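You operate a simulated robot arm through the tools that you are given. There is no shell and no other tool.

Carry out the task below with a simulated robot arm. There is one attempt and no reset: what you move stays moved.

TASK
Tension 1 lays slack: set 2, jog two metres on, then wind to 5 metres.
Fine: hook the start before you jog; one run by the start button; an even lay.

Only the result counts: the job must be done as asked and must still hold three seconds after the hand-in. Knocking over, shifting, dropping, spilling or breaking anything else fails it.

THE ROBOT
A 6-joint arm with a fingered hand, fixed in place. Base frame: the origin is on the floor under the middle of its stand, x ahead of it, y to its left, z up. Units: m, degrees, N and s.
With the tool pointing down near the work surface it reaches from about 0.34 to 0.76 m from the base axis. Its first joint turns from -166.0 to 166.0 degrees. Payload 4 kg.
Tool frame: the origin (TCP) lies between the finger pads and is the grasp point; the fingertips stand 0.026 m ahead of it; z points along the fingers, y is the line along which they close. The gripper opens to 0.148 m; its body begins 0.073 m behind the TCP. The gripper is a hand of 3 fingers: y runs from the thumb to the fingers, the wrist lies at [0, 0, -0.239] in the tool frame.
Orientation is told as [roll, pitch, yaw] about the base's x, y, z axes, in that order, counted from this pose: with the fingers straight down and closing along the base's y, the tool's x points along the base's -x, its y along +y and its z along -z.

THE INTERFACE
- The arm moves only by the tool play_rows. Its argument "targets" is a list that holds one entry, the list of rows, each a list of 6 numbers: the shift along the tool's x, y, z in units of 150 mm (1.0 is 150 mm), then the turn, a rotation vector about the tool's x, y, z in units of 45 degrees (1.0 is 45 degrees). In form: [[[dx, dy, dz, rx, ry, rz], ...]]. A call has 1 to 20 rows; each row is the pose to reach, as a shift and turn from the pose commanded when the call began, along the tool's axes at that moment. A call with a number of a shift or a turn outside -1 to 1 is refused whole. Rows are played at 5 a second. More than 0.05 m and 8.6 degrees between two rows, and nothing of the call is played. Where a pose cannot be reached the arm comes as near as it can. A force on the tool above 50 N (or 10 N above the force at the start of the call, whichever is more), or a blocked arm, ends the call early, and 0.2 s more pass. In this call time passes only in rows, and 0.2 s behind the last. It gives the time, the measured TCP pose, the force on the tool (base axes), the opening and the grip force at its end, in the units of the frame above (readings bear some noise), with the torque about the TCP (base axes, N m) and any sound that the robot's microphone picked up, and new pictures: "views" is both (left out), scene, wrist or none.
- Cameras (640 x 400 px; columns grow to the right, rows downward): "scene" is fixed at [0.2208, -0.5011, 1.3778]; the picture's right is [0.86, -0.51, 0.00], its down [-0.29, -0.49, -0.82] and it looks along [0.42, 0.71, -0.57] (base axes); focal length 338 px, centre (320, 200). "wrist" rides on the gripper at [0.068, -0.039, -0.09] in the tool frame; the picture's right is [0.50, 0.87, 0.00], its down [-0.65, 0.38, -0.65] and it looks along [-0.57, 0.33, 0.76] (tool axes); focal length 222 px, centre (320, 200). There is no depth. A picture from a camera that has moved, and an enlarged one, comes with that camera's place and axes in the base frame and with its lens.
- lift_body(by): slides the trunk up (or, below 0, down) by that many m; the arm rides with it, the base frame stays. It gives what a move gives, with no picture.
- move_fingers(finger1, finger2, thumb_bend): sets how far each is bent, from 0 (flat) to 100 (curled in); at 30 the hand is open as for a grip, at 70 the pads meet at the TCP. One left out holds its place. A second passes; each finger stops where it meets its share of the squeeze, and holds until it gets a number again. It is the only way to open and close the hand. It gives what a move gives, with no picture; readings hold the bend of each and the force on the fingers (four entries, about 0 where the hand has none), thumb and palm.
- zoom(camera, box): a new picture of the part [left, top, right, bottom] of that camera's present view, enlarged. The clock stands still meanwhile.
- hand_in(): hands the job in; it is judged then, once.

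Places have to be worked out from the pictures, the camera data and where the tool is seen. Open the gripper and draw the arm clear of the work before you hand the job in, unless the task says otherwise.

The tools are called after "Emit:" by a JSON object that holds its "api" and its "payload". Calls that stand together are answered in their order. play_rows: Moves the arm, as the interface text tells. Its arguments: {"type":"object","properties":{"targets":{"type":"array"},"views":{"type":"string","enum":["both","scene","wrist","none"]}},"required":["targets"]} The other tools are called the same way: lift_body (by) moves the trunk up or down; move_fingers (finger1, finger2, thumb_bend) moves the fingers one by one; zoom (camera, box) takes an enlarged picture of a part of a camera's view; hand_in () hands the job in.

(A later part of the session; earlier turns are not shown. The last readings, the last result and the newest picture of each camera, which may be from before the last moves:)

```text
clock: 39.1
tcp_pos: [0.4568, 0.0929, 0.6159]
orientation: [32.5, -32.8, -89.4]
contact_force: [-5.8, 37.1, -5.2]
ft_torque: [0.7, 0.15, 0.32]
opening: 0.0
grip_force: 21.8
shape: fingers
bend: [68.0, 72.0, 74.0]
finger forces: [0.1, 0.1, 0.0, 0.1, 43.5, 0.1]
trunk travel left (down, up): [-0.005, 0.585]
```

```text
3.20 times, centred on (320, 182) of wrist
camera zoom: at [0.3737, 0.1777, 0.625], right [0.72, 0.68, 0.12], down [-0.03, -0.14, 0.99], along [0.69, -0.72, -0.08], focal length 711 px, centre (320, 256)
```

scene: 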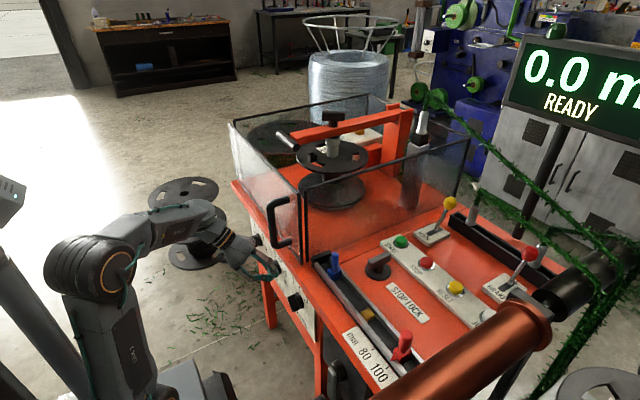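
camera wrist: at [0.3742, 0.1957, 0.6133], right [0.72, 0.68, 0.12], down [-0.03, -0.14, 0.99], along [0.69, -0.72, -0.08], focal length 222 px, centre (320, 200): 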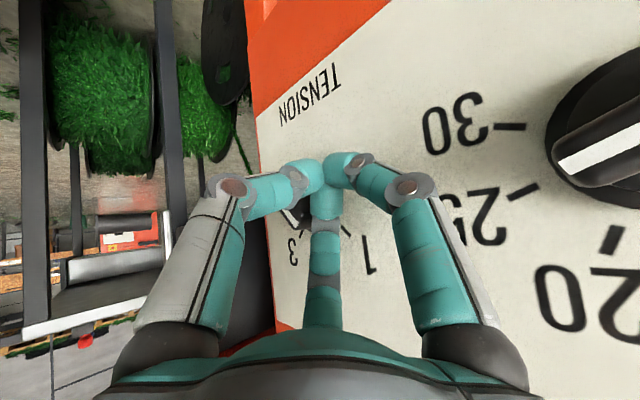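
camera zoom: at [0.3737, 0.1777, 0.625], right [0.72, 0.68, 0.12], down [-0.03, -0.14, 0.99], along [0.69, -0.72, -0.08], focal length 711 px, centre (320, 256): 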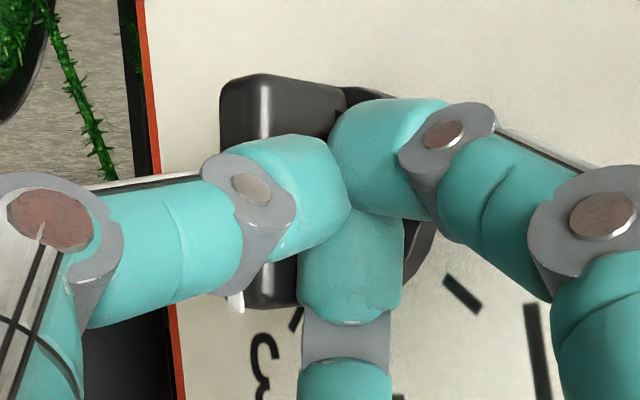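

The bar has swung to about vertical and the hand is now pressing flat against it. I'll back off toward +y and check where it sits.

Emit:
{"api": "play_rows", "payload": {"targets": [[[0.05, 0.0177, -0.0273, 0, 0, 0], [0.112, 0.0393, -0.0606, 0, 0, 0], [0.14, -0.02, -0.12, 0, 0, 0], [0.11, -0.12, -0.18, 0, 0, 0]]], "views": "wrist"}}

Emit:
{"api": "zoom", "payload": {"camera": "scene", "box": [240, 260, 336, 320]}}

Emit:
{"api": "zoom", "payload": {"camera": "wrist", "box": [220, 60, 420, 185]}}

```text
clock: 40.1
tcp_pos: [0.427, 0.1095, 0.6187]
orientation: [32.5, -32.9, -89.7]
contact_force: [0.7, 0.9, -0.3]
ft_torque: [0.0, 0.0, 0.02]
opening: 0.0001
grip_force: 0.2
shape: fingers
bend: [68.0, 72.0, 72.0]
finger forces: [0.0, 0.0, 0.1, 0.0, 0.0, 0.0]
trunk travel left (down, up): [-0.005, 0.585]
camera wrist: at [0.3442, 0.196, 0.627], right [0.73, 0.68, 0.12], down [-0.03, -0.14, 0.99], along [0.69, -0.72, -0.08], focal length 222 px, centre (320, 200)
```

wrist: 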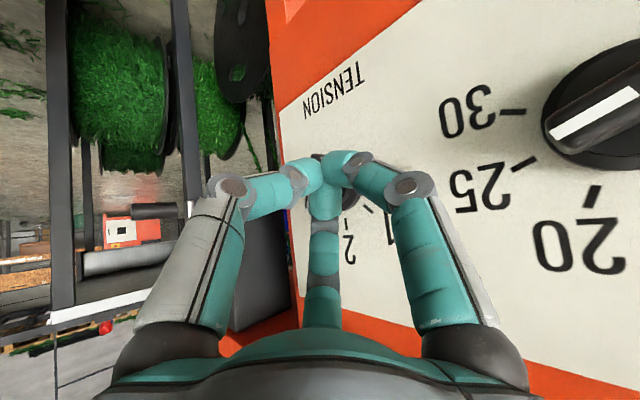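

```text
6.67 times, centred on (288, 290) of scene
camera zoom: at [0.2208, -0.5011, 1.3778], right [0.86, -0.51, 0.0], down [-0.29, -0.49, -0.82], along [0.42, 0.71, -0.57], focal length 2251 px, centre (533, -400)
```

zoom: 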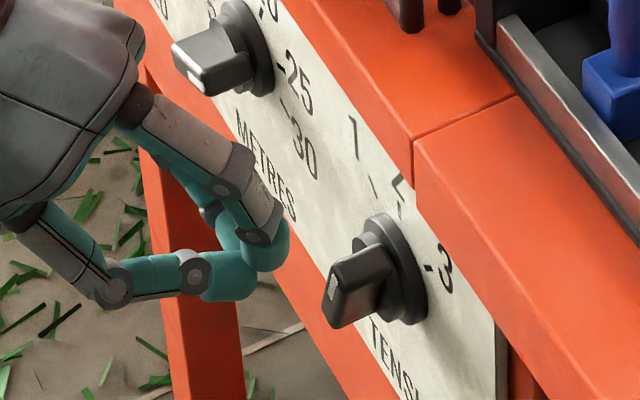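

```text
3.20 times, centred on (320, 122) of wrist
camera zoom: at [0.3442, 0.196, 0.627], right [0.73, 0.68, 0.12], down [-0.03, -0.14, 0.99], along [0.69, -0.72, -0.08], focal length 711 px, centre (320, 448)
```

zoom: 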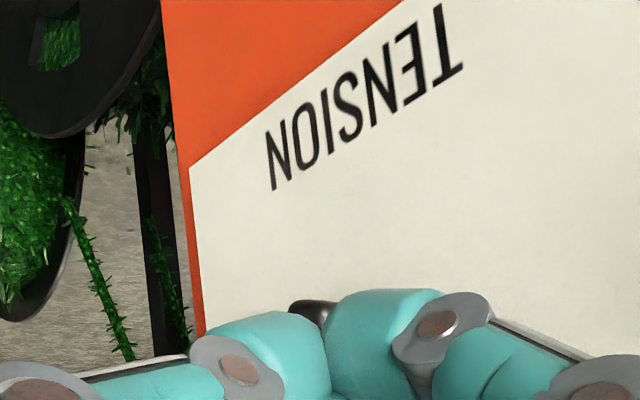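

TENSION now looks upright at 2 with METRES untouched. For METRES I'll back away up-left and roll the hand -60° so that one finger leads toward the panel as a straight peg.

Emit:
{"api": "play_rows", "payload": {"targets": [[[0.053, 0.068, -0.188, 0, 0, 0], [0.106, 0.136, -0.376, 0, 0, -0.167], [0.159, 0.204, -0.564, 0, 0, -0.333], [0.212, 0.272, -0.752, 0, 0, -0.5], [0.212, 0.272, -0.752, 0, 0, -0.667]]], "views": "none"}}

Emit:
{"api": "play_rows", "payload": {"targets": [[[0, 0, 0, 0, 0, -0.167], [0, 0, 0, 0, 0, -0.333], [0, 0, 0, 0, 0, -0.5], [0, 0, 0, 0, 0, -0.667]]], "views": "none"}}

Emit:
{"api": "move_fingers", "payload": {"finger2": 45}}

Emit:
{"api": "zoom", "payload": {"camera": "wrist", "box": [0, 0, 640, 400]}}

Emit:
{"api": "zoom", "payload": {"camera": "scene", "box": [200, 200, 328, 280]}}

Emit:
{"api": "zoom", "payload": {"camera": "scene", "box": [260, 270, 340, 320]}}

```text
clock: 41.4
tcp_pos: [0.399, 0.2003, 0.6998]
orientation: [9.6, -44.1, -53.6]
contact_force: [-0.1, -0.1, -0.6]
ft_torque: [0.03, 0.01, -0.02]
opening: 0.0
grip_force: 0.1
shape: fingers
bend: [68.0, 72.0, 72.0]
finger forces: [0.0, 0.0, 0.1, 0.1, 0.0, 0.0]
trunk travel left (down, up): [-0.005, 0.585]
```

```text
clock: 42.4
tcp_pos: [0.4002, 0.2005, 0.7006]
orientation: [-19.0, -41.5, -12.5]
contact_force: [-0.6, 0.4, 0.4]
ft_torque: [-0.01, 0.02, -0.03]
opening: 0.0001
grip_force: 0.1
shape: fingers
bend: [68.0, 72.0, 72.0]
finger forces: [0.0, 0.1, 0.0, 0.0, 0.1, 0.0]
trunk travel left (down, up): [-0.005, 0.585]
```

```text
clock: 43.4
tcp_pos: [0.4008, 0.1999, 0.6998]
orientation: [-19.0, -41.6, -12.7]
contact_force: [-0.8, 0.1, -0.5]
ft_torque: [-0.02, -0.02, -0.02]
opening: 0.0
grip_force: 0.1
shape: fingers
bend: [71.0, 45.0, 72.0]
finger forces: [0.1, 0.0, 0.0, 0.0, 0.1, 0.0]
trunk travel left (down, up): [-0.005, 0.585]
```

```text
1.00 times, centred on (320, 200) of wrist (not enlarged: the box is as wide or as high as the picture)
camera zoom: at [0.285, 0.2177, 0.7268], right [0.0, 0.84, -0.54], down [0.28, 0.52, 0.81], along [0.96, -0.15, -0.24], focal length 222 px, centre (320, 200)
```

zoom: 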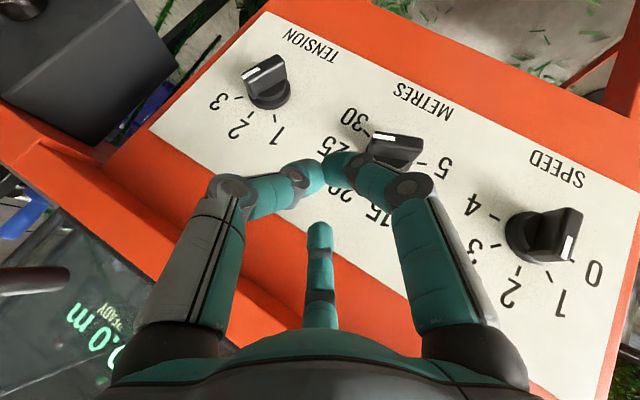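

```text
5.00 times, centred on (264, 240) of scene
camera zoom: at [0.2208, -0.5011, 1.3778], right [0.86, -0.51, 0.0], down [-0.29, -0.49, -0.82], along [0.42, 0.71, -0.57], focal length 1688 px, centre (600, 0)
```

zoom: 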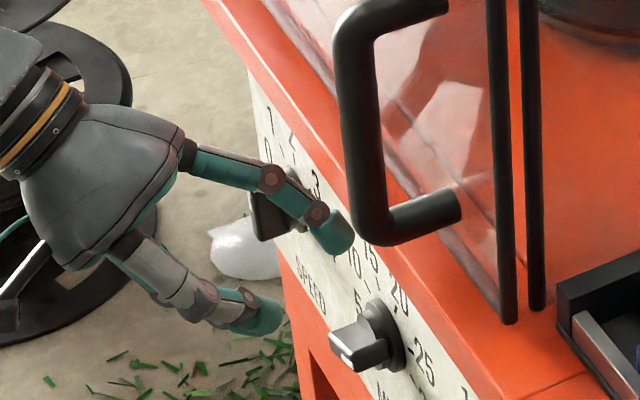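

```text
8.00 times, centred on (300, 295) of scene
camera zoom: at [0.2208, -0.5011, 1.3778], right [0.86, -0.51, 0.0], down [-0.29, -0.49, -0.82], along [0.42, 0.71, -0.57], focal length 2701 px, centre (480, -560)
```

zoom: 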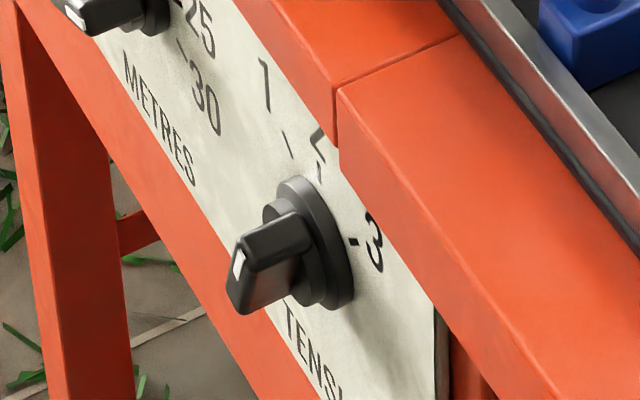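

The wrist view now shows all three dials. I'll zoom on TENSION to verify its setting.

Emit:
{"api": "zoom", "payload": {"camera": "wrist", "box": [190, 20, 350, 120]}}

Emit:
{"api": "zoom", "payload": {"camera": "wrist", "box": [330, 90, 490, 190]}}

Emit:
{"api": "zoom", "payload": {"camera": "wrist", "box": [440, 160, 640, 285]}}

```text
4.00 times, centred on (270, 70) of wrist
camera zoom: at [0.285, 0.2177, 0.7268], right [0.0, 0.84, -0.54], down [0.28, 0.52, 0.81], along [0.96, -0.15, -0.24], focal length 888 px, centre (520, 720)
```

zoom: 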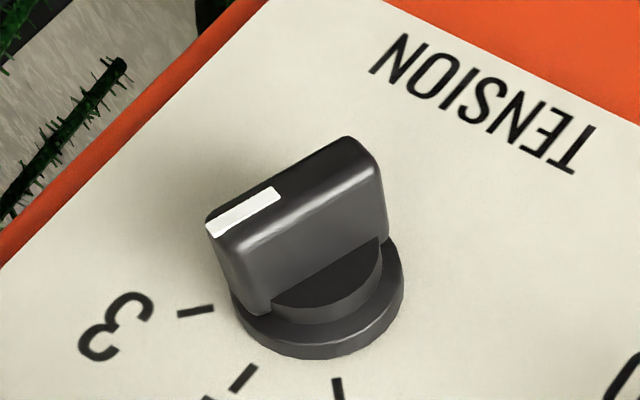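

```text
4.00 times, centred on (410, 140) of wrist
camera zoom: at [0.285, 0.2177, 0.7268], right [0.0, 0.84, -0.54], down [0.28, 0.52, 0.81], along [0.96, -0.15, -0.24], focal length 888 px, centre (-40, 440)
```

zoom: 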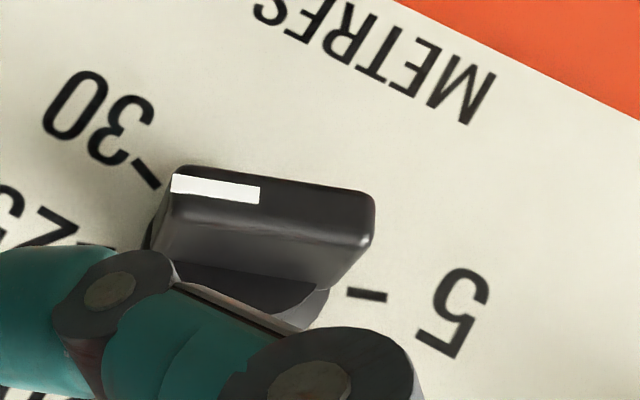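

```text
3.20 times, centred on (540, 222) of wrist
camera zoom: at [0.285, 0.2177, 0.7268], right [0.0, 0.84, -0.54], down [0.28, 0.52, 0.81], along [0.96, -0.15, -0.24], focal length 711 px, centre (-384, 128)
```

zoom: 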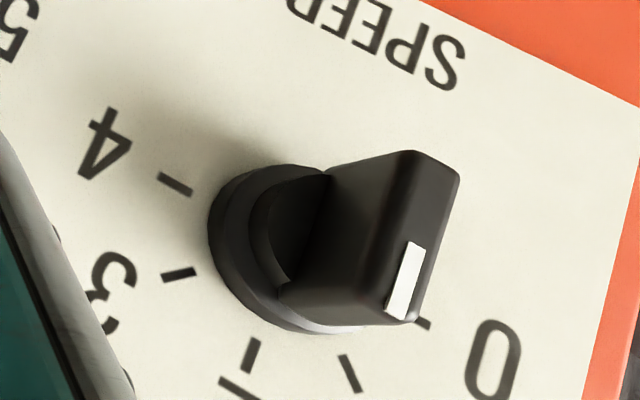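

TENSION overshot to about 111° (between 2 and 3), so these dials have no detents. I'll nudge it back by pushing its lower end rightward from the left with the single-finger peg.

Emit:
{"api": "play_rows", "payload": {"targets": [[[0.112, -0.137, 0.193, 0, 0, 0], [0.224, -0.273, 0.386, 0, 0, 0], [0.336, -0.41, 0.579, 0, 0, 0], [0.505, -0.349, 0.758, 0, 0, 0]]], "views": "wrist"}}

Emit:
{"api": "zoom", "payload": {"camera": "scene", "box": [240, 250, 336, 310]}}

```text
clock: 44.4
tcp_pos: [0.3842, 0.1147, 0.5821]
orientation: [-18.9, -41.5, -12.6]
contact_force: [-0.4, 0.3, -0.4]
ft_torque: [0.02, 0.0, 0.01]
opening: 0.0003
grip_force: 0.1
shape: fingers
bend: [71.0, 45.0, 72.0]
finger forces: [0.0, 0.1, 0.0, 0.0, 0.0, 0.0]
trunk travel left (down, up): [-0.005, 0.585]
camera wrist: at [0.2681, 0.1318, 0.6091], right [0.0, 0.84, -0.54], down [0.28, 0.52, 0.81], along [0.96, -0.15, -0.24], focal length 222 px, centre (320, 200)
```

wrist: 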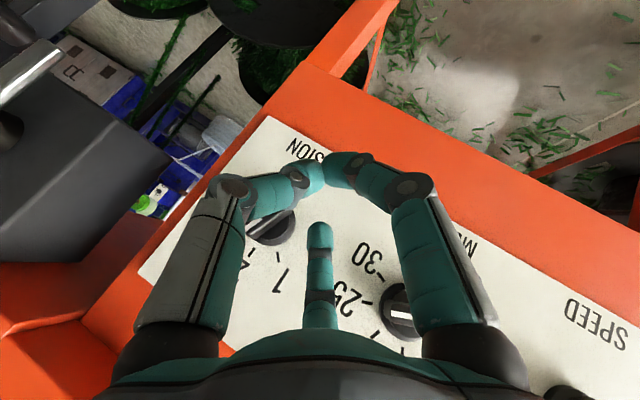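

```text
6.67 times, centred on (288, 280) of scene
camera zoom: at [0.2208, -0.5011, 1.3778], right [0.86, -0.51, 0.0], down [-0.29, -0.49, -0.82], along [0.42, 0.71, -0.57], focal length 2251 px, centre (533, -333)
```

zoom: 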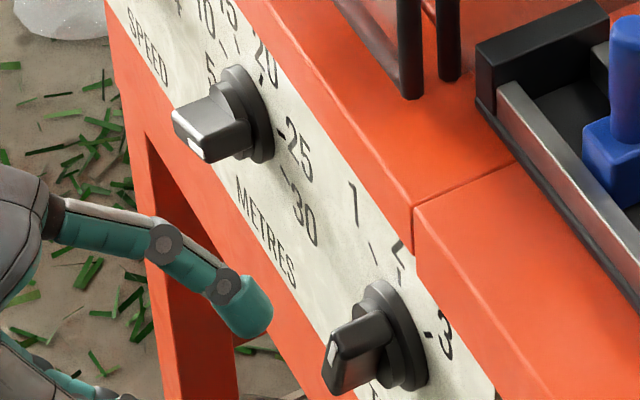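

The peg is between the two knobs, in front of them. I'll move it forward beside the TENSION bar's lower end.

Emit:
{"api": "play_rows", "payload": {"targets": [[[-0.102, 0.0587, 0.0758, 0, 0, 0], [-0.124, -0.056, 0.1355, 0, 0, 0]]], "views": "wrist"}}

Emit:
{"api": "zoom", "payload": {"camera": "scene", "box": [250, 260, 330, 310]}}

Emit:
{"api": "zoom", "payload": {"camera": "wrist", "box": [200, 140, 440, 290]}}

```text
clock: 45.0
tcp_pos: [0.4066, 0.0953, 0.5802]
orientation: [-19.0, -41.5, -12.7]
contact_force: [-0.1, 0.0, 0.1]
ft_torque: [0.03, -0.02, 0.0]
opening: 0.0
grip_force: 0.0
shape: fingers
bend: [71.0, 45.0, 72.0]
finger forces: [0.0, 0.0, 0.0, 0.0, 0.1, 0.1]
trunk travel left (down, up): [-0.005, 0.585]
camera wrist: at [0.2905, 0.1129, 0.6087], right [0.0, 0.84, -0.54], down [0.28, 0.52, 0.81], along [0.96, -0.15, -0.24], focal length 222 px, centre (320, 200)
```

wrist: 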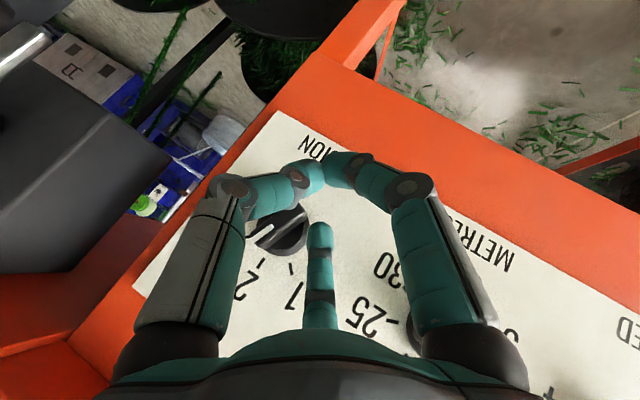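

```text
8.00 times, centred on (290, 285) of scene
camera zoom: at [0.2208, -0.5011, 1.3778], right [0.86, -0.51, 0.0], down [-0.29, -0.49, -0.82], along [0.42, 0.71, -0.57], focal length 2701 px, centre (560, -480)
```

zoom: 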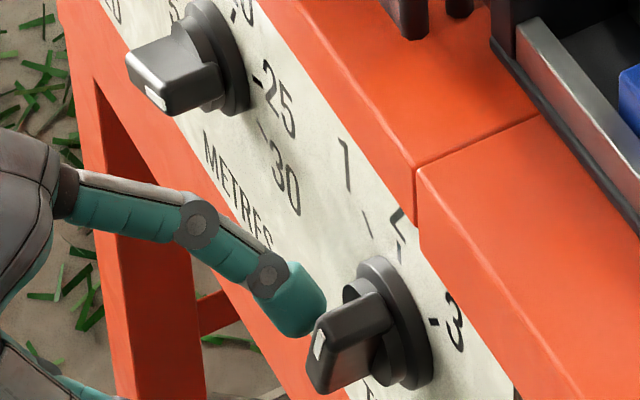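

```text
2.67 times, centred on (320, 215) of wrist
camera zoom: at [0.2905, 0.1129, 0.6087], right [0.0, 0.84, -0.54], down [0.28, 0.52, 0.81], along [0.96, -0.15, -0.24], focal length 592 px, centre (320, 160)
```

zoom: 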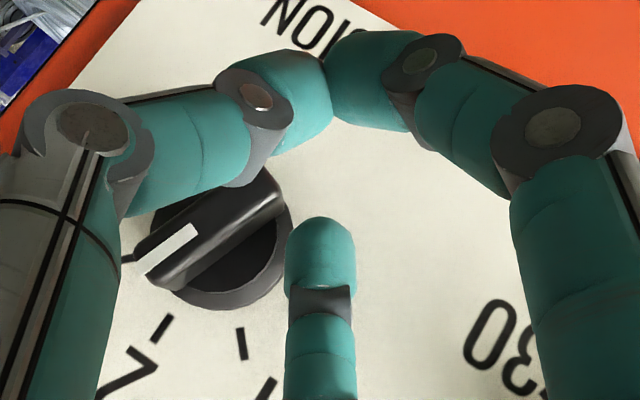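

The peg tip sits just left of the bar's lower end, pointer at about 107–111°. I'll push right and slightly down along the arc, in small steps.

Emit:
{"api": "play_rows", "payload": {"targets": [[[-0.0066, -0.035, 0.0182, 0, 0, 0], [-0.0121, -0.0642, 0.0333, 0, 0, 0], [0.0034, -0.0694, 0.0582, 0, 0, 0], [0.0145, -0.0762, 0.0784, 0, 0, 0]]], "views": "none"}}

Emit:
{"api": "zoom", "payload": {"camera": "wrist", "box": [200, 140, 440, 290]}}

Emit:
{"api": "zoom", "payload": {"camera": "scene", "box": [250, 260, 330, 310]}}

```text
clock: 46.0
tcp_pos: [0.4055, 0.08, 0.5758]
orientation: [-18.9, -41.6, -12.6]
contact_force: [0.6, 0.1, 0.6]
ft_torque: [0.02, -0.01, 0.04]
opening: 0.0
grip_force: 0.1
shape: fingers
bend: [71.0, 45.0, 72.0]
finger forces: [0.1, 0.2, 0.0, 0.0, 0.0, 0.0]
trunk travel left (down, up): [-0.005, 0.585]
```

```text
2.67 times, centred on (320, 215) of wrist
camera zoom: at [0.2902, 0.0973, 0.6015], right [0.0, 0.84, -0.54], down [0.28, 0.52, 0.81], along [0.96, -0.15, -0.24], focal length 592 px, centre (320, 160)
```

zoom: 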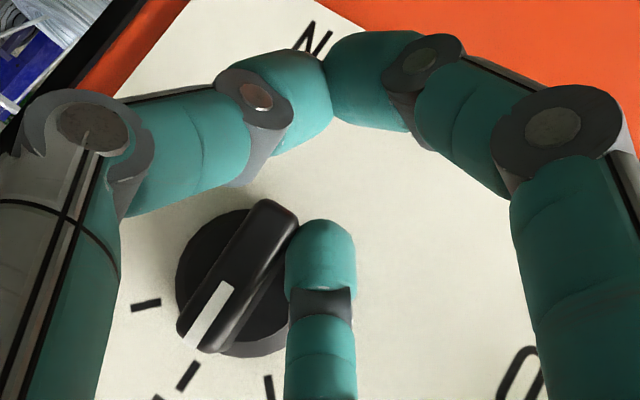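

```text
8.00 times, centred on (290, 285) of scene
camera zoom: at [0.2208, -0.5011, 1.3778], right [0.86, -0.51, 0.0], down [-0.29, -0.49, -0.82], along [0.42, 0.71, -0.57], focal length 2701 px, centre (560, -480)
```

zoom: 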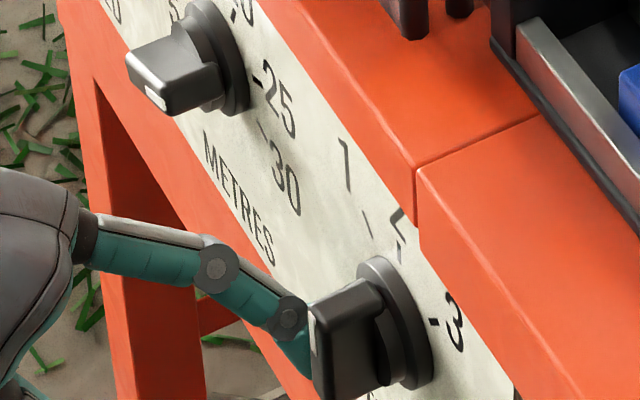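

TENSION now reads 90°, right on 2, and it moves with little friction. I'll back the peg away to the left and check again.

Emit:
{"api": "play_rows", "payload": {"targets": [[[0.011, 0.058, -0.03, 0, 0, 0], [0.022, 0.1167, -0.0606, 0, 0, 0], [0.168, 0.033, -0.169, 0, 0, 0]]], "views": "none"}}

Emit:
{"api": "zoom", "payload": {"camera": "wrist", "box": [180, 160, 340, 260]}}

```text
clock: 46.8
tcp_pos: [0.3747, 0.1007, 0.5712]
orientation: [-18.9, -41.5, -12.7]
contact_force: [-0.2, 0.7, -1.2]
ft_torque: [0.0, 0.04, -0.01]
opening: 0.0001
grip_force: 0.1
shape: fingers
bend: [71.0, 45.0, 72.0]
finger forces: [0.0, 0.0, 0.0, 0.0, 0.1, 0.0]
trunk travel left (down, up): [-0.005, 0.585]
```

```text
4.00 times, centred on (260, 210) of wrist
camera zoom: at [0.2607, 0.1177, 0.6003], right [0.0, 0.84, -0.54], down [0.28, 0.52, 0.81], along [0.96, -0.15, -0.24], focal length 888 px, centre (560, 160)
```

zoom: 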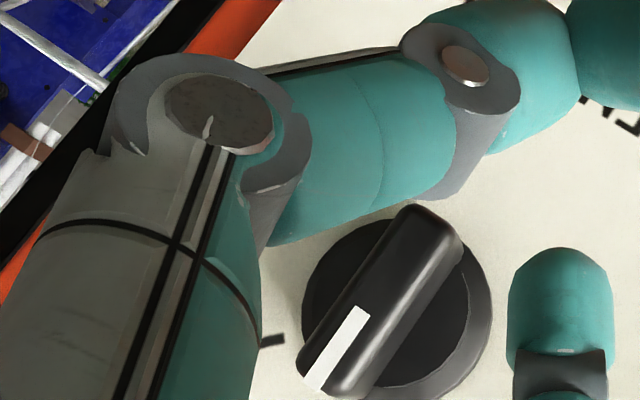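

TENSION stays at 2. Now I take the peg up and over to the upper-left of the METRES knob.

Emit:
{"api": "play_rows", "payload": {"targets": [[[-0.092, 0.155, -0.243, 0, 0, 0], [-0.184, 0.31, -0.487, 0, 0, 0], [-0.179, 0.5, -0.63, 0, 0, 0], [-0.1735, 0.694, -0.77, 0, 0, 0], [-0.286, 0.8, -0.606, 0, 0, 0]]], "views": "wrist"}}

Emit:
{"api": "zoom", "payload": {"camera": "wrist", "box": [200, 140, 440, 290]}}

Emit:
{"api": "zoom", "payload": {"camera": "scene", "box": [230, 230, 310, 280]}}

```text
clock: 48.0
tcp_pos: [0.4073, 0.2401, 0.6377]
orientation: [-19.0, -41.6, -12.6]
contact_force: [-0.4, -0.2, -1.1]
ft_torque: [-0.01, 0.0, -0.01]
opening: 0.0001
grip_force: 0.0
shape: fingers
bend: [71.0, 45.0, 72.0]
finger forces: [0.0, 0.0, 0.1, 0.0, 0.1, 0.1]
trunk travel left (down, up): [-0.005, 0.585]
camera wrist: at [0.2929, 0.2577, 0.6657], right [0.0, 0.84, -0.54], down [0.28, 0.52, 0.81], along [0.96, -0.15, -0.24], focal length 222 px, centre (320, 200)
```

wrist: 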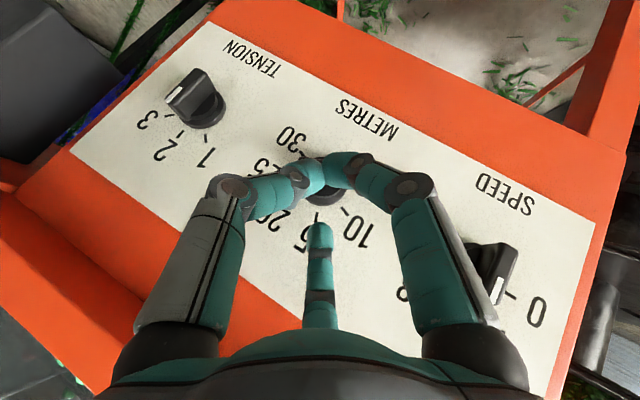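

```text
2.67 times, centred on (320, 215) of wrist
camera zoom: at [0.2929, 0.2577, 0.6657], right [0.0, 0.84, -0.54], down [0.28, 0.52, 0.81], along [0.96, -0.15, -0.24], focal length 592 px, centre (320, 160)
```

zoom: 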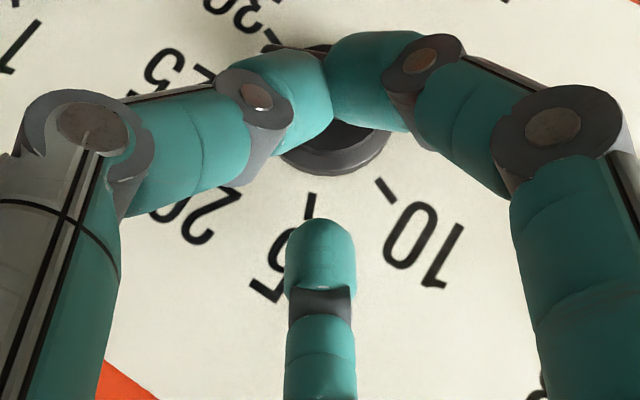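

```text
8.00 times, centred on (270, 255) of scene
camera zoom: at [0.2208, -0.5011, 1.3778], right [0.86, -0.51, 0.0], down [-0.29, -0.49, -0.82], along [0.42, 0.71, -0.57], focal length 2701 px, centre (720, -240)
```

zoom: 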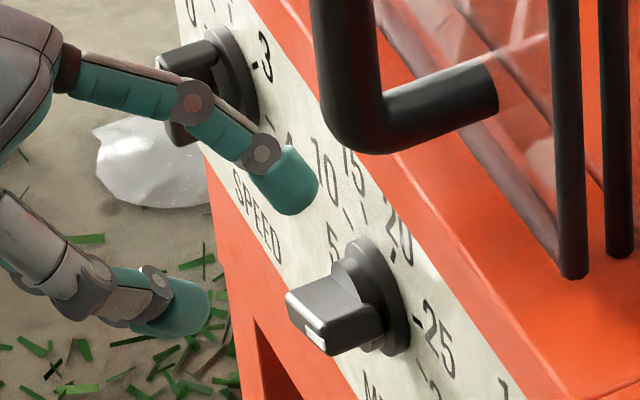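

METRES is seen in the scene view with the peg above its left end. I'll lower the peg onto the bar's left (tail) end and push it down along the arc.

Emit:
{"api": "play_rows", "payload": {"targets": [[[0.067, 0.009, 0.083, 0, 0, 0], [0.134, 0.018, 0.1667, 0, 0, 0], [0.17, 0.034, 0.203, 0, 0, 0], [0.206, 0.0507, 0.2384, 0, 0, 0], [0.2456, 0.0573, 0.286, 0, 0, 0]]], "views": "none"}}

Emit:
{"api": "zoom", "payload": {"camera": "scene", "box": [230, 230, 310, 280]}}

Emit:
{"api": "zoom", "payload": {"camera": "wrist", "box": [200, 140, 440, 290]}}

```text
clock: 49.1
tcp_pos: [0.4066, 0.2344, 0.5804]
orientation: [-19.0, -41.6, -12.6]
contact_force: [0.2, 1.4, 0.0]
ft_torque: [0.01, -0.1, 0.05]
opening: 0.0
grip_force: 0.7
shape: fingers
bend: [71.0, 44.0, 72.0]
finger forces: [0.1, 0.9, 0.1, 0.0, 0.0, 0.1]
trunk travel left (down, up): [-0.005, 0.585]
```

```text
8.00 times, centred on (270, 255) of scene
camera zoom: at [0.2208, -0.5011, 1.3778], right [0.86, -0.51, 0.0], down [-0.29, -0.49, -0.82], along [0.42, 0.71, -0.57], focal length 2701 px, centre (720, -240)
```

zoom: 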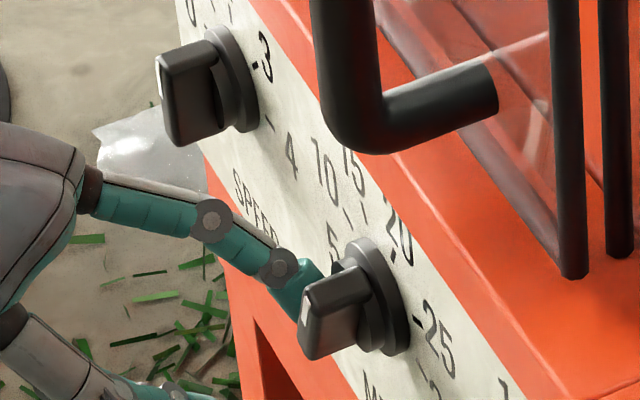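

```text
2.67 times, centred on (320, 215) of wrist
camera zoom: at [0.2917, 0.252, 0.6091], right [0.0, 0.84, -0.54], down [0.28, 0.52, 0.81], along [0.96, -0.15, -0.24], focal length 592 px, centre (320, 160)
```

zoom: 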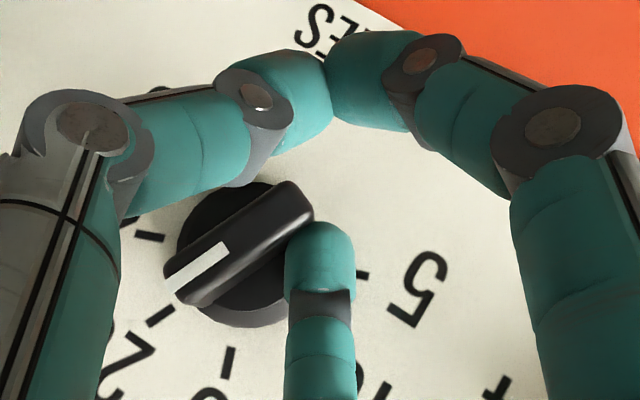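

METRES is at about 113° (20) as planned. I'll continue pushing its lower end rightward along the arc toward 15 and beyond.

Emit:
{"api": "play_rows", "payload": {"targets": [[[0.014, -0.0085, 0.025, 0, 0, 0], [0.0277, -0.0171, 0.0505, 0, 0, 0], [0.036, -0.034, 0.075, 0, 0, 0], [0.044, -0.0514, 0.0989, 0, 0, 0], [0.0438, -0.1003, 0.1366, 0, 0, 0]]], "views": "none"}}

Emit:
{"api": "zoom", "payload": {"camera": "wrist", "box": [200, 140, 440, 290]}}

Emit:
{"api": "zoom", "payload": {"camera": "scene", "box": [230, 230, 310, 280]}}

```text
clock: 50.4
tcp_pos: [0.4087, 0.2134, 0.5652]
orientation: [-19.1, -41.6, -12.6]
contact_force: [-1.0, 2.3, 0.8]
ft_torque: [-0.04, -0.02, 0.15]
opening: 0.0
grip_force: 1.4
shape: fingers
bend: [71.0, 44.0, 72.0]
finger forces: [0.1, 2.7, 0.0, 0.0, 0.0, 0.0]
trunk travel left (down, up): [-0.005, 0.585]
```

```text
2.67 times, centred on (320, 215) of wrist
camera zoom: at [0.2927, 0.2307, 0.5935], right [0.0, 0.84, -0.54], down [0.28, 0.52, 0.81], along [0.96, -0.15, -0.24], focal length 592 px, centre (320, 160)
```

zoom: 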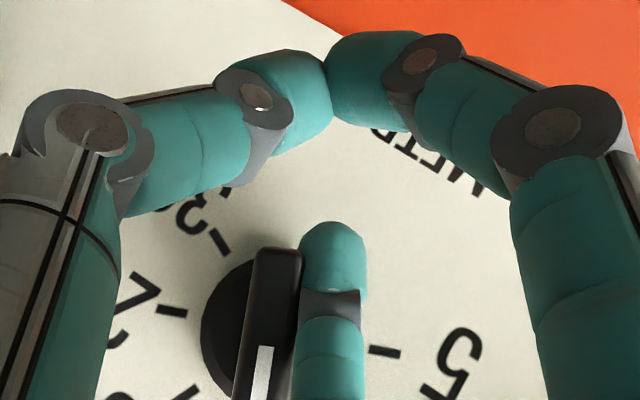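

```text
8.00 times, centred on (270, 255) of scene
camera zoom: at [0.2208, -0.5011, 1.3778], right [0.86, -0.51, 0.0], down [-0.29, -0.49, -0.82], along [0.42, 0.71, -0.57], focal length 2701 px, centre (720, -240)
```

zoom: 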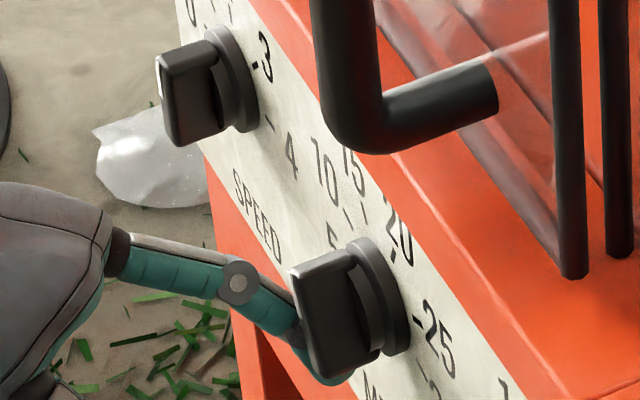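

METRES is at about 63° (just past 15). I'll now take the peg around to the upper-right side of the pointer end to push it left and down toward 5.

Emit:
{"api": "play_rows", "payload": {"targets": [[[0.016, 0.085, -0.044, 0, 0, 0], [0.144, 0.016, -0.233, 0, 0, 0], [-0.061, -0.0857, -0.43, 0, 0, 0], [-0.212, -0.342, -0.436, 0, 0, 0], [-0.302, -0.2283, -0.2497, 0, 0, 0]]], "views": "none"}}

Emit:
{"api": "zoom", "payload": {"camera": "wrist", "box": [200, 140, 440, 290]}}

Emit:
{"api": "zoom", "payload": {"camera": "scene", "box": [230, 230, 310, 280]}}

```text
clock: 51.5
tcp_pos: [0.4057, 0.1925, 0.6271]
orientation: [-18.9, -41.7, -12.6]
contact_force: [-0.5, -0.8, -0.3]
ft_torque: [-0.02, 0.01, -0.02]
opening: 0.0
grip_force: 0.0
shape: fingers
bend: [71.0, 45.0, 72.0]
finger forces: [0.0, 0.0, 0.0, 0.0, 0.1, 0.1]
trunk travel left (down, up): [-0.005, 0.585]
```

```text
2.67 times, centred on (320, 215) of wrist
camera zoom: at [0.2902, 0.2106, 0.656], right [0.0, 0.84, -0.54], down [0.28, 0.52, 0.81], along [0.96, -0.15, -0.24], focal length 592 px, centre (320, 160)
```

zoom: 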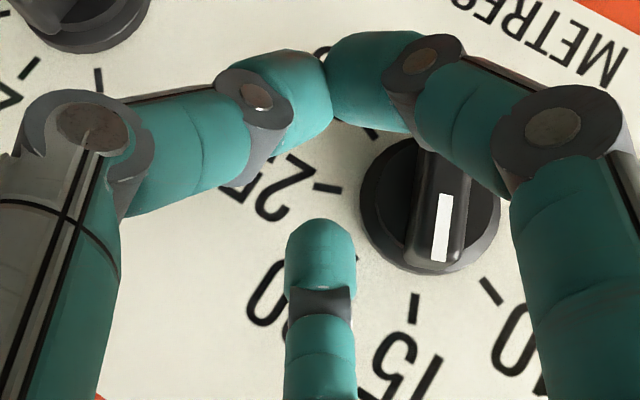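

```text
8.00 times, centred on (270, 255) of scene
camera zoom: at [0.2208, -0.5011, 1.3778], right [0.86, -0.51, 0.0], down [-0.29, -0.49, -0.82], along [0.42, 0.71, -0.57], focal length 2701 px, centre (720, -240)
```

zoom: 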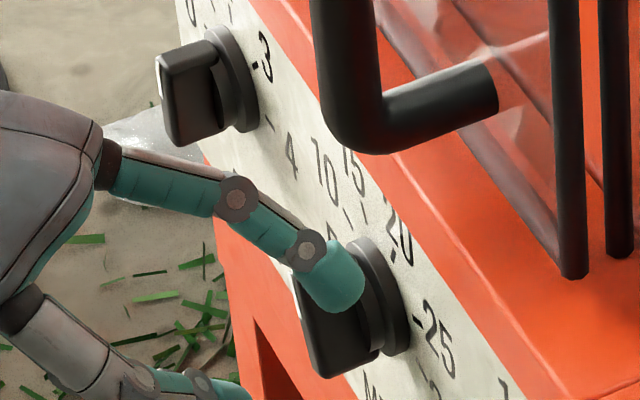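

The peg is at the right of the pointer tip. I'll push it left along the arc to about 0° (between 10 and 5) and look.

Emit:
{"api": "play_rows", "payload": {"targets": [[[0.0385, 0.0444, 0.0174, 0, 0, 0], [0.0769, 0.0883, 0.0352, 0, 0, 0], [0.0844, 0.1302, 0.0129, 0, 0, 0], [0.1007, 0.1861, -0.0084, 0, 0, 0], [0.1306, 0.2399, -0.0097, 0, 0, 0]]], "views": "none"}}

Emit:
{"api": "zoom", "payload": {"camera": "wrist", "box": [200, 140, 440, 290]}}

Emit:
{"api": "zoom", "payload": {"camera": "scene", "box": [230, 230, 310, 280]}}

```text
clock: 52.8
tcp_pos: [0.4055, 0.2273, 0.6093]
orientation: [-19.0, -41.7, -12.7]
contact_force: [-0.4, -2.4, 2.3]
ft_torque: [0.0, -0.14, -0.13]
opening: 0.0001
grip_force: 1.4
shape: fingers
bend: [71.0, 45.0, 72.0]
finger forces: [0.1, 3.0, 0.0, 0.0, 0.0, 0.0]
trunk travel left (down, up): [-0.005, 0.585]
```

```text
2.67 times, centred on (320, 215) of wrist
camera zoom: at [0.2907, 0.2452, 0.6362], right [0.0, 0.84, -0.54], down [0.28, 0.52, 0.81], along [0.96, -0.15, -0.24], focal length 592 px, centre (320, 160)
```

zoom: 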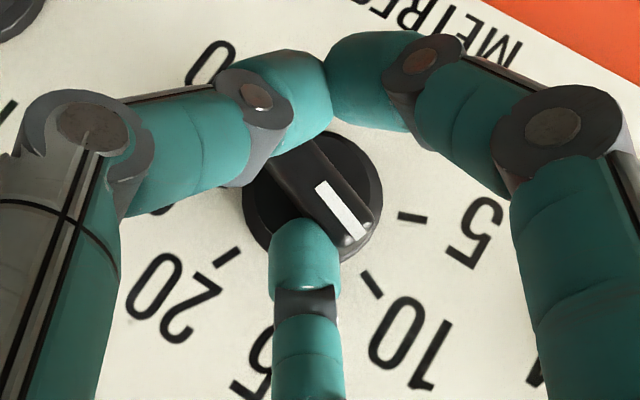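

```text
8.00 times, centred on (270, 255) of scene
camera zoom: at [0.2208, -0.5011, 1.3778], right [0.86, -0.51, 0.0], down [-0.29, -0.49, -0.82], along [0.42, 0.71, -0.57], focal length 2701 px, centre (720, -240)
```

zoom: 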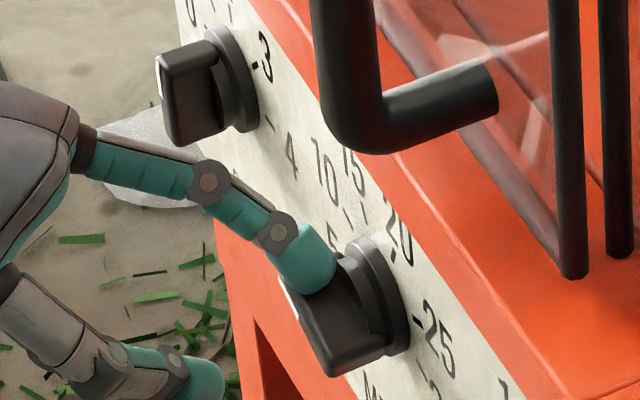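

METRES now points at about 23° (10). I'll keep pushing the pointer end down toward 5.

Emit:
{"api": "play_rows", "payload": {"targets": [[[0.031, 0.033, 0.0161, 0, 0, 0], [0.0597, 0.0543, 0.0383, 0, 0, 0], [0.0863, 0.064, 0.0667, 0, 0, 0]]], "views": "none"}}

Emit:
{"api": "zoom", "payload": {"camera": "wrist", "box": [200, 140, 440, 290]}}

Emit:
{"api": "zoom", "payload": {"camera": "scene", "box": [230, 230, 310, 280]}}

```text
clock: 53.5
tcp_pos: [0.4058, 0.2349, 0.5931]
orientation: [-18.7, -41.7, -12.6]
contact_force: [-11.9, 6.6, 17.3]
ft_torque: [-0.06, -1.24, 0.39]
opening: 0.0002
grip_force: 9.3
shape: fingers
bend: [71.0, 41.0, 72.0]
finger forces: [0.0, 18.7, 0.0, 0.0, 0.0, 0.1]
trunk travel left (down, up): [-0.005, 0.585]
```

```text
2.67 times, centred on (320, 215) of wrist
camera zoom: at [0.2899, 0.2518, 0.6202], right [0.0, 0.84, -0.54], down [0.28, 0.52, 0.81], along [0.96, -0.15, -0.24], focal length 592 px, centre (320, 160)
```

zoom: 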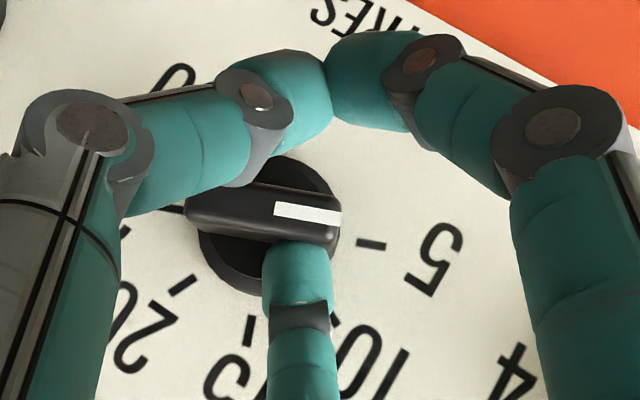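

```text
8.00 times, centred on (270, 255) of scene
camera zoom: at [0.2208, -0.5011, 1.3778], right [0.86, -0.51, 0.0], down [-0.29, -0.49, -0.82], along [0.42, 0.71, -0.57], focal length 2701 px, centre (720, -240)
```

zoom: 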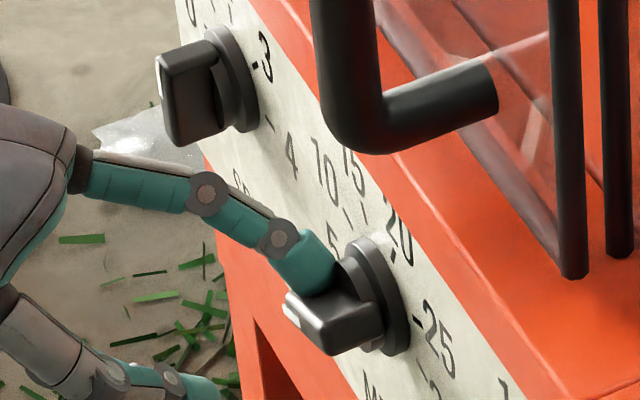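

METRES has reached about -25°, which is the 5 mark, and the force rise says it's at its end stop. I'll back the peg off and verify both dials.

Emit:
{"api": "play_rows", "payload": {"targets": [[[-0.0443, -0.0161, -0.0471, 0, 0, 0], [-0.0886, -0.0322, -0.0943, 0, 0, 0], [0.037, -0.146, -0.268, 0, 0, 0], [-0.0, -0.3, -0.45, 0, 0, 0]]], "views": "wrist"}}

Emit:
{"api": "zoom", "payload": {"camera": "wrist", "box": [190, 50, 510, 250]}}

Emit:
{"api": "zoom", "payload": {"camera": "scene", "box": [230, 220, 326, 280]}}

```text
clock: 54.5
tcp_pos: [0.3508, 0.2261, 0.6511]
orientation: [-18.9, -41.4, -12.6]
contact_force: [0.8, 0.2, -0.1]
ft_torque: [-0.03, -0.03, 0.03]
opening: 0.0
grip_force: 0.1
shape: fingers
bend: [71.0, 45.0, 72.0]
finger forces: [0.1, 0.0, 0.0, 0.1, 0.1, 0.0]
trunk travel left (down, up): [-0.005, 0.585]
camera wrist: at [0.2356, 0.243, 0.6795], right [0.0, 0.84, -0.54], down [0.28, 0.52, 0.8], along [0.96, -0.15, -0.24], focal length 222 px, centre (320, 200)
```

wrist: 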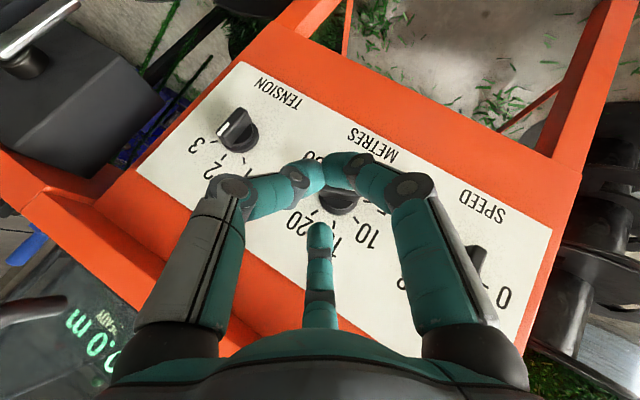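

```text
2.00 times, centred on (350, 150) of wrist
camera zoom: at [0.2356, 0.243, 0.6795], right [0.0, 0.84, -0.54], down [0.28, 0.52, 0.8], along [0.96, -0.15, -0.24], focal length 444 px, centre (260, 300)
```

zoom: 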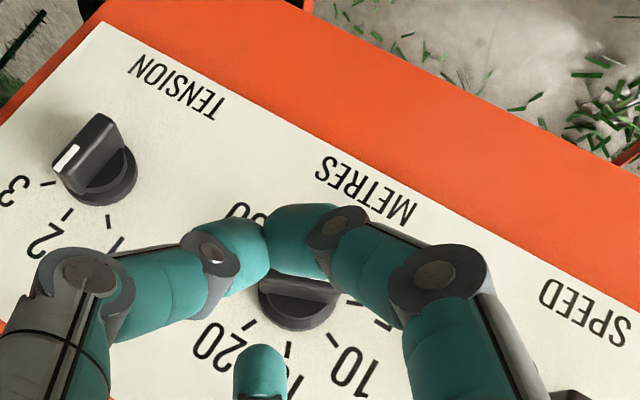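

```text
6.67 times, centred on (278, 250) of scene
camera zoom: at [0.2208, -0.5011, 1.3778], right [0.86, -0.51, 0.0], down [-0.29, -0.49, -0.82], along [0.42, 0.71, -0.57], focal length 2251 px, centre (600, -133)
```

zoom: 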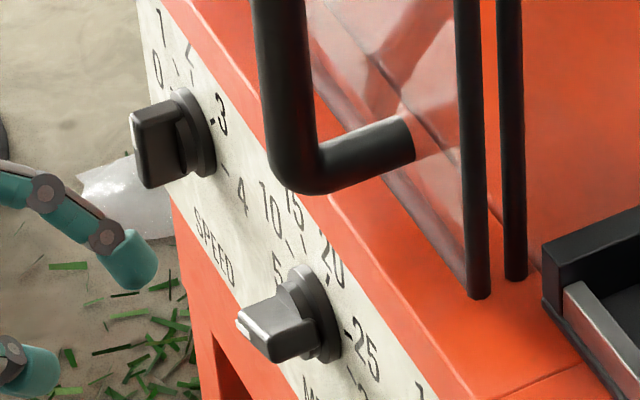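

Let me zoom on TENSION from here, and then shift the camera for a clear view of METRES.

Emit:
{"api": "zoom", "payload": {"camera": "wrist", "box": [180, 85, 308, 165]}}

Emit:
{"api": "play_rows", "payload": {"targets": [[[0.1, -0.15, -0.15, 0, 0, 0], [0.1, -0.3, -0.3, 0, 0, 0], [0.0, -0.5, -0.5, 0, 0, 0]]], "views": "wrist"}}

```text
5.00 times, centred on (244, 125) of wrist
camera zoom: at [0.2356, 0.243, 0.6795], right [0.0, 0.84, -0.54], down [0.28, 0.52, 0.8], along [0.96, -0.15, -0.24], focal length 1111 px, centre (700, 575)
```

zoom: 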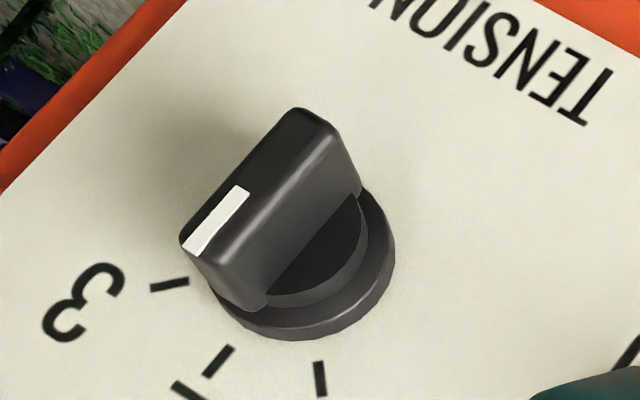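

```text
clock: 55.4
tcp_pos: [0.2789, 0.1929, 0.7229]
orientation: [-19.0, -41.5, -12.6]
contact_force: [0.3, 0.3, -1.1]
ft_torque: [-0.02, -0.02, -0.03]
opening: 0.0
grip_force: 0.1
shape: fingers
bend: [71.0, 45.0, 72.0]
finger forces: [0.1, 0.1, 0.0, 0.0, 0.0, 0.0]
trunk travel left (down, up): [-0.005, 0.585]
camera wrist: at [0.164, 0.2109, 0.7504], right [0.0, 0.84, -0.54], down [0.28, 0.52, 0.8], along [0.96, -0.15, -0.24], focal length 222 px, centre (320, 200)
```

wrist: 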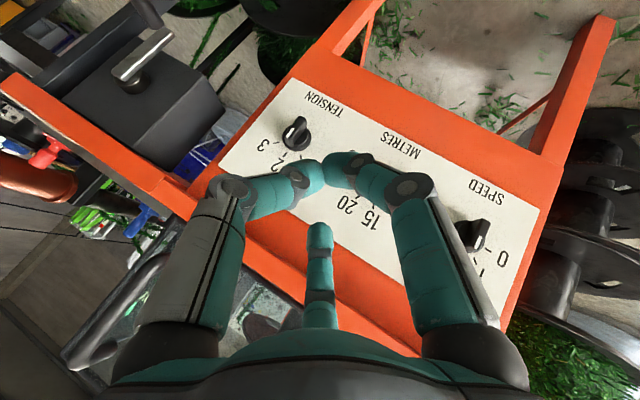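

I'll shift the hand left so METRES comes out from behind the fingers.

Emit:
{"api": "play_rows", "payload": {"targets": [[[0.037, 0.194, -0.101, 0, 0, 0], [0.073, 0.389, -0.202, 0, 0, 0], [0.11, 0.583, -0.303, 0, 0, 0]]], "views": "wrist"}}

Emit:
{"api": "zoom", "payload": {"camera": "wrist", "box": [240, 85, 336, 145]}}

Emit:
{"api": "zoom", "payload": {"camera": "wrist", "box": [190, 60, 286, 120]}}

```text
clock: 56.1
tcp_pos: [0.2802, 0.2947, 0.7214]
orientation: [-18.9, -41.6, -12.7]
contact_force: [0.6, -0.1, 0.9]
ft_torque: [-0.01, 0.01, 0.0]
opening: 0.0
grip_force: 0.1
shape: fingers
bend: [71.0, 45.0, 72.0]
finger forces: [0.1, 0.0, 0.0, 0.0, 0.0, 0.0]
trunk travel left (down, up): [-0.005, 0.585]
camera wrist: at [0.1644, 0.3112, 0.7484], right [0.0, 0.84, -0.54], down [0.28, 0.52, 0.81], along [0.96, -0.15, -0.24], focal length 222 px, centre (320, 200)
```

wrist: 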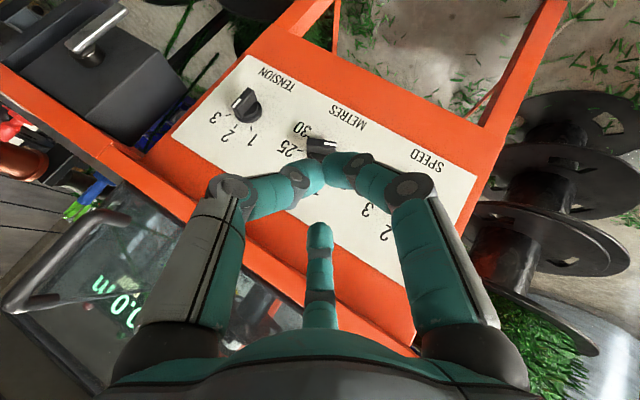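

```text
6.67 times, centred on (288, 115) of wrist
camera zoom: at [0.1644, 0.3112, 0.7484], right [0.0, 0.84, -0.54], down [0.28, 0.52, 0.81], along [0.96, -0.15, -0.24], focal length 1481 px, centre (533, 767)
```

zoom: 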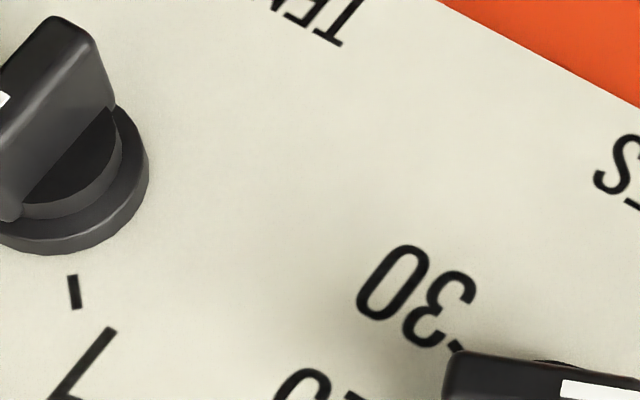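

```text
6.67 times, centred on (238, 90) of wrist
camera zoom: at [0.1644, 0.3112, 0.7484], right [0.0, 0.84, -0.54], down [0.28, 0.52, 0.81], along [0.96, -0.15, -0.24], focal length 1481 px, centre (867, 933)
```

zoom: 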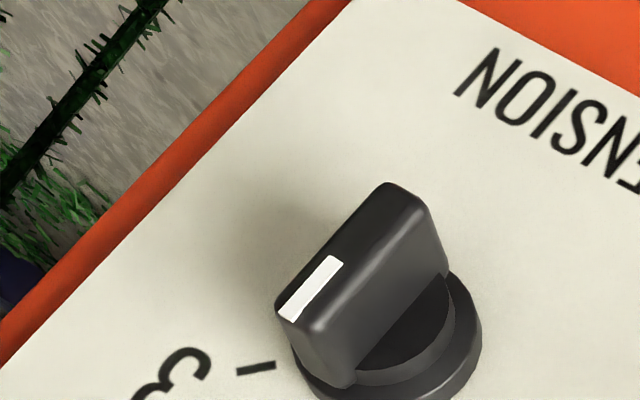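

Emit:
{"api": "zoom", "payload": {"camera": "wrist", "box": [280, 115, 376, 175]}}

Emit:
{"api": "zoom", "payload": {"camera": "wrist", "box": [200, 80, 296, 140]}}

```text
6.67 times, centred on (328, 145) of wrist
camera zoom: at [0.1644, 0.3112, 0.7484], right [0.0, 0.84, -0.54], down [0.28, 0.52, 0.81], along [0.96, -0.15, -0.24], focal length 1481 px, centre (267, 567)
```

zoom: 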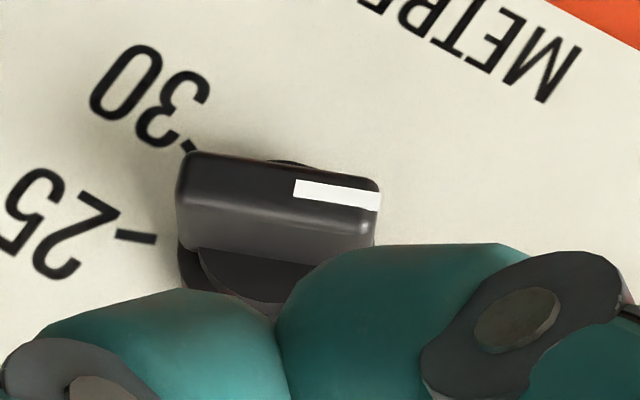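

```text
6.67 times, centred on (248, 110) of wrist
camera zoom: at [0.1644, 0.3112, 0.7484], right [0.0, 0.84, -0.54], down [0.28, 0.52, 0.81], along [0.96, -0.15, -0.24], focal length 1481 px, centre (800, 800)
```

zoom: 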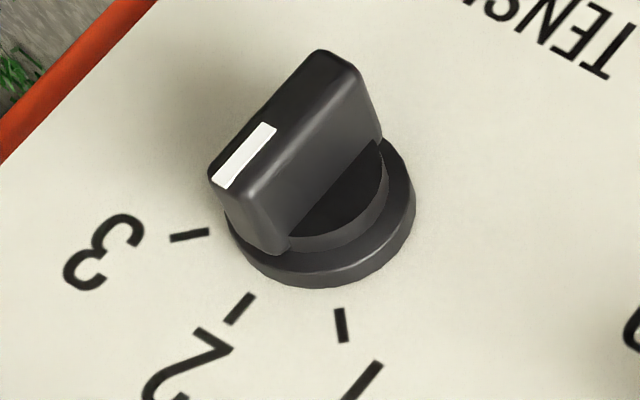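

METRES is at -22.5° (exactly 5) and TENSION lines up with its 2 tick, so the dials are set. Now I raise the trunk to go to the HOOK lever.

Emit:
{"api": "lift_body", "payload": {"by": 0.4}}

Emit:
{"api": "lift_body", "payload": {"by": 0.1}}

Emit:
{"api": "play_rows", "payload": {"targets": [[[0, 0, 0, -0.123, -0.022, -0.039], [0, 0, 0, -0.245, -0.043, -0.077], [0, 0, 0, -0.368, -0.065, -0.116], [0, 0, 0, -0.49, -0.086, -0.154], [0, 0, 0, -0.613, -0.108, -0.193]]], "views": "none"}}

Emit:
{"api": "move_fingers", "payload": {"finger1": 66, "finger2": 66, "thumb_bend": 66}}

```text
clock: 60.0
tcp_pos: [0.2794, 0.2938, 1.1213]
orientation: [-19.0, -41.7, -12.6]
contact_force: [0.1, 0.5, 0.3]
ft_torque: [0.02, 0.02, -0.03]
opening: 0.0
grip_force: 0.0
shape: fingers
bend: [71.0, 45.0, 72.0]
finger forces: [0.0, 0.1, 0.1, 0.0, 0.0, 0.0]
trunk travel left (down, up): [-0.405, 0.185]
```

```text
clock: 61.3
tcp_pos: [0.2798, 0.2945, 1.221]
orientation: [-19.0, -41.6, -12.6]
contact_force: [-0.2, -0.1, 0.6]
ft_torque: [0.02, -0.01, -0.02]
opening: 0.0003
grip_force: 0.1
shape: fingers
bend: [71.0, 45.0, 72.0]
finger forces: [0.1, 0.0, 0.1, 0.0, 0.0, 0.1]
trunk travel left (down, up): [-0.505, 0.085]
```

```text
clock: 62.5
tcp_pos: [0.2798, 0.2936, 1.2197]
orientation: [0.1, -44.8, 0.3]
contact_force: [-1.0, 0.1, -0.1]
ft_torque: [-0.01, 0.01, 0.03]
opening: 0.0
grip_force: 0.1
shape: fingers
bend: [71.0, 45.0, 72.0]
finger forces: [0.1, 0.1, 0.0, 0.1, 0.0, 0.0]
trunk travel left (down, up): [-0.505, 0.085]
```

```text
clock: 63.5
tcp_pos: [0.2796, 0.2935, 1.2211]
orientation: [0.0, -44.9, 0.2]
contact_force: [-0.9, 0.2, 0.6]
ft_torque: [0.03, -0.04, 0.01]
opening: 0.0105
grip_force: 0.0
shape: fingers
bend: [66.0, 66.0, 66.0]
finger forces: [0.1, 0.1, 0.1, 0.0, 0.0, 0.0]
trunk travel left (down, up): [-0.505, 0.085]
```

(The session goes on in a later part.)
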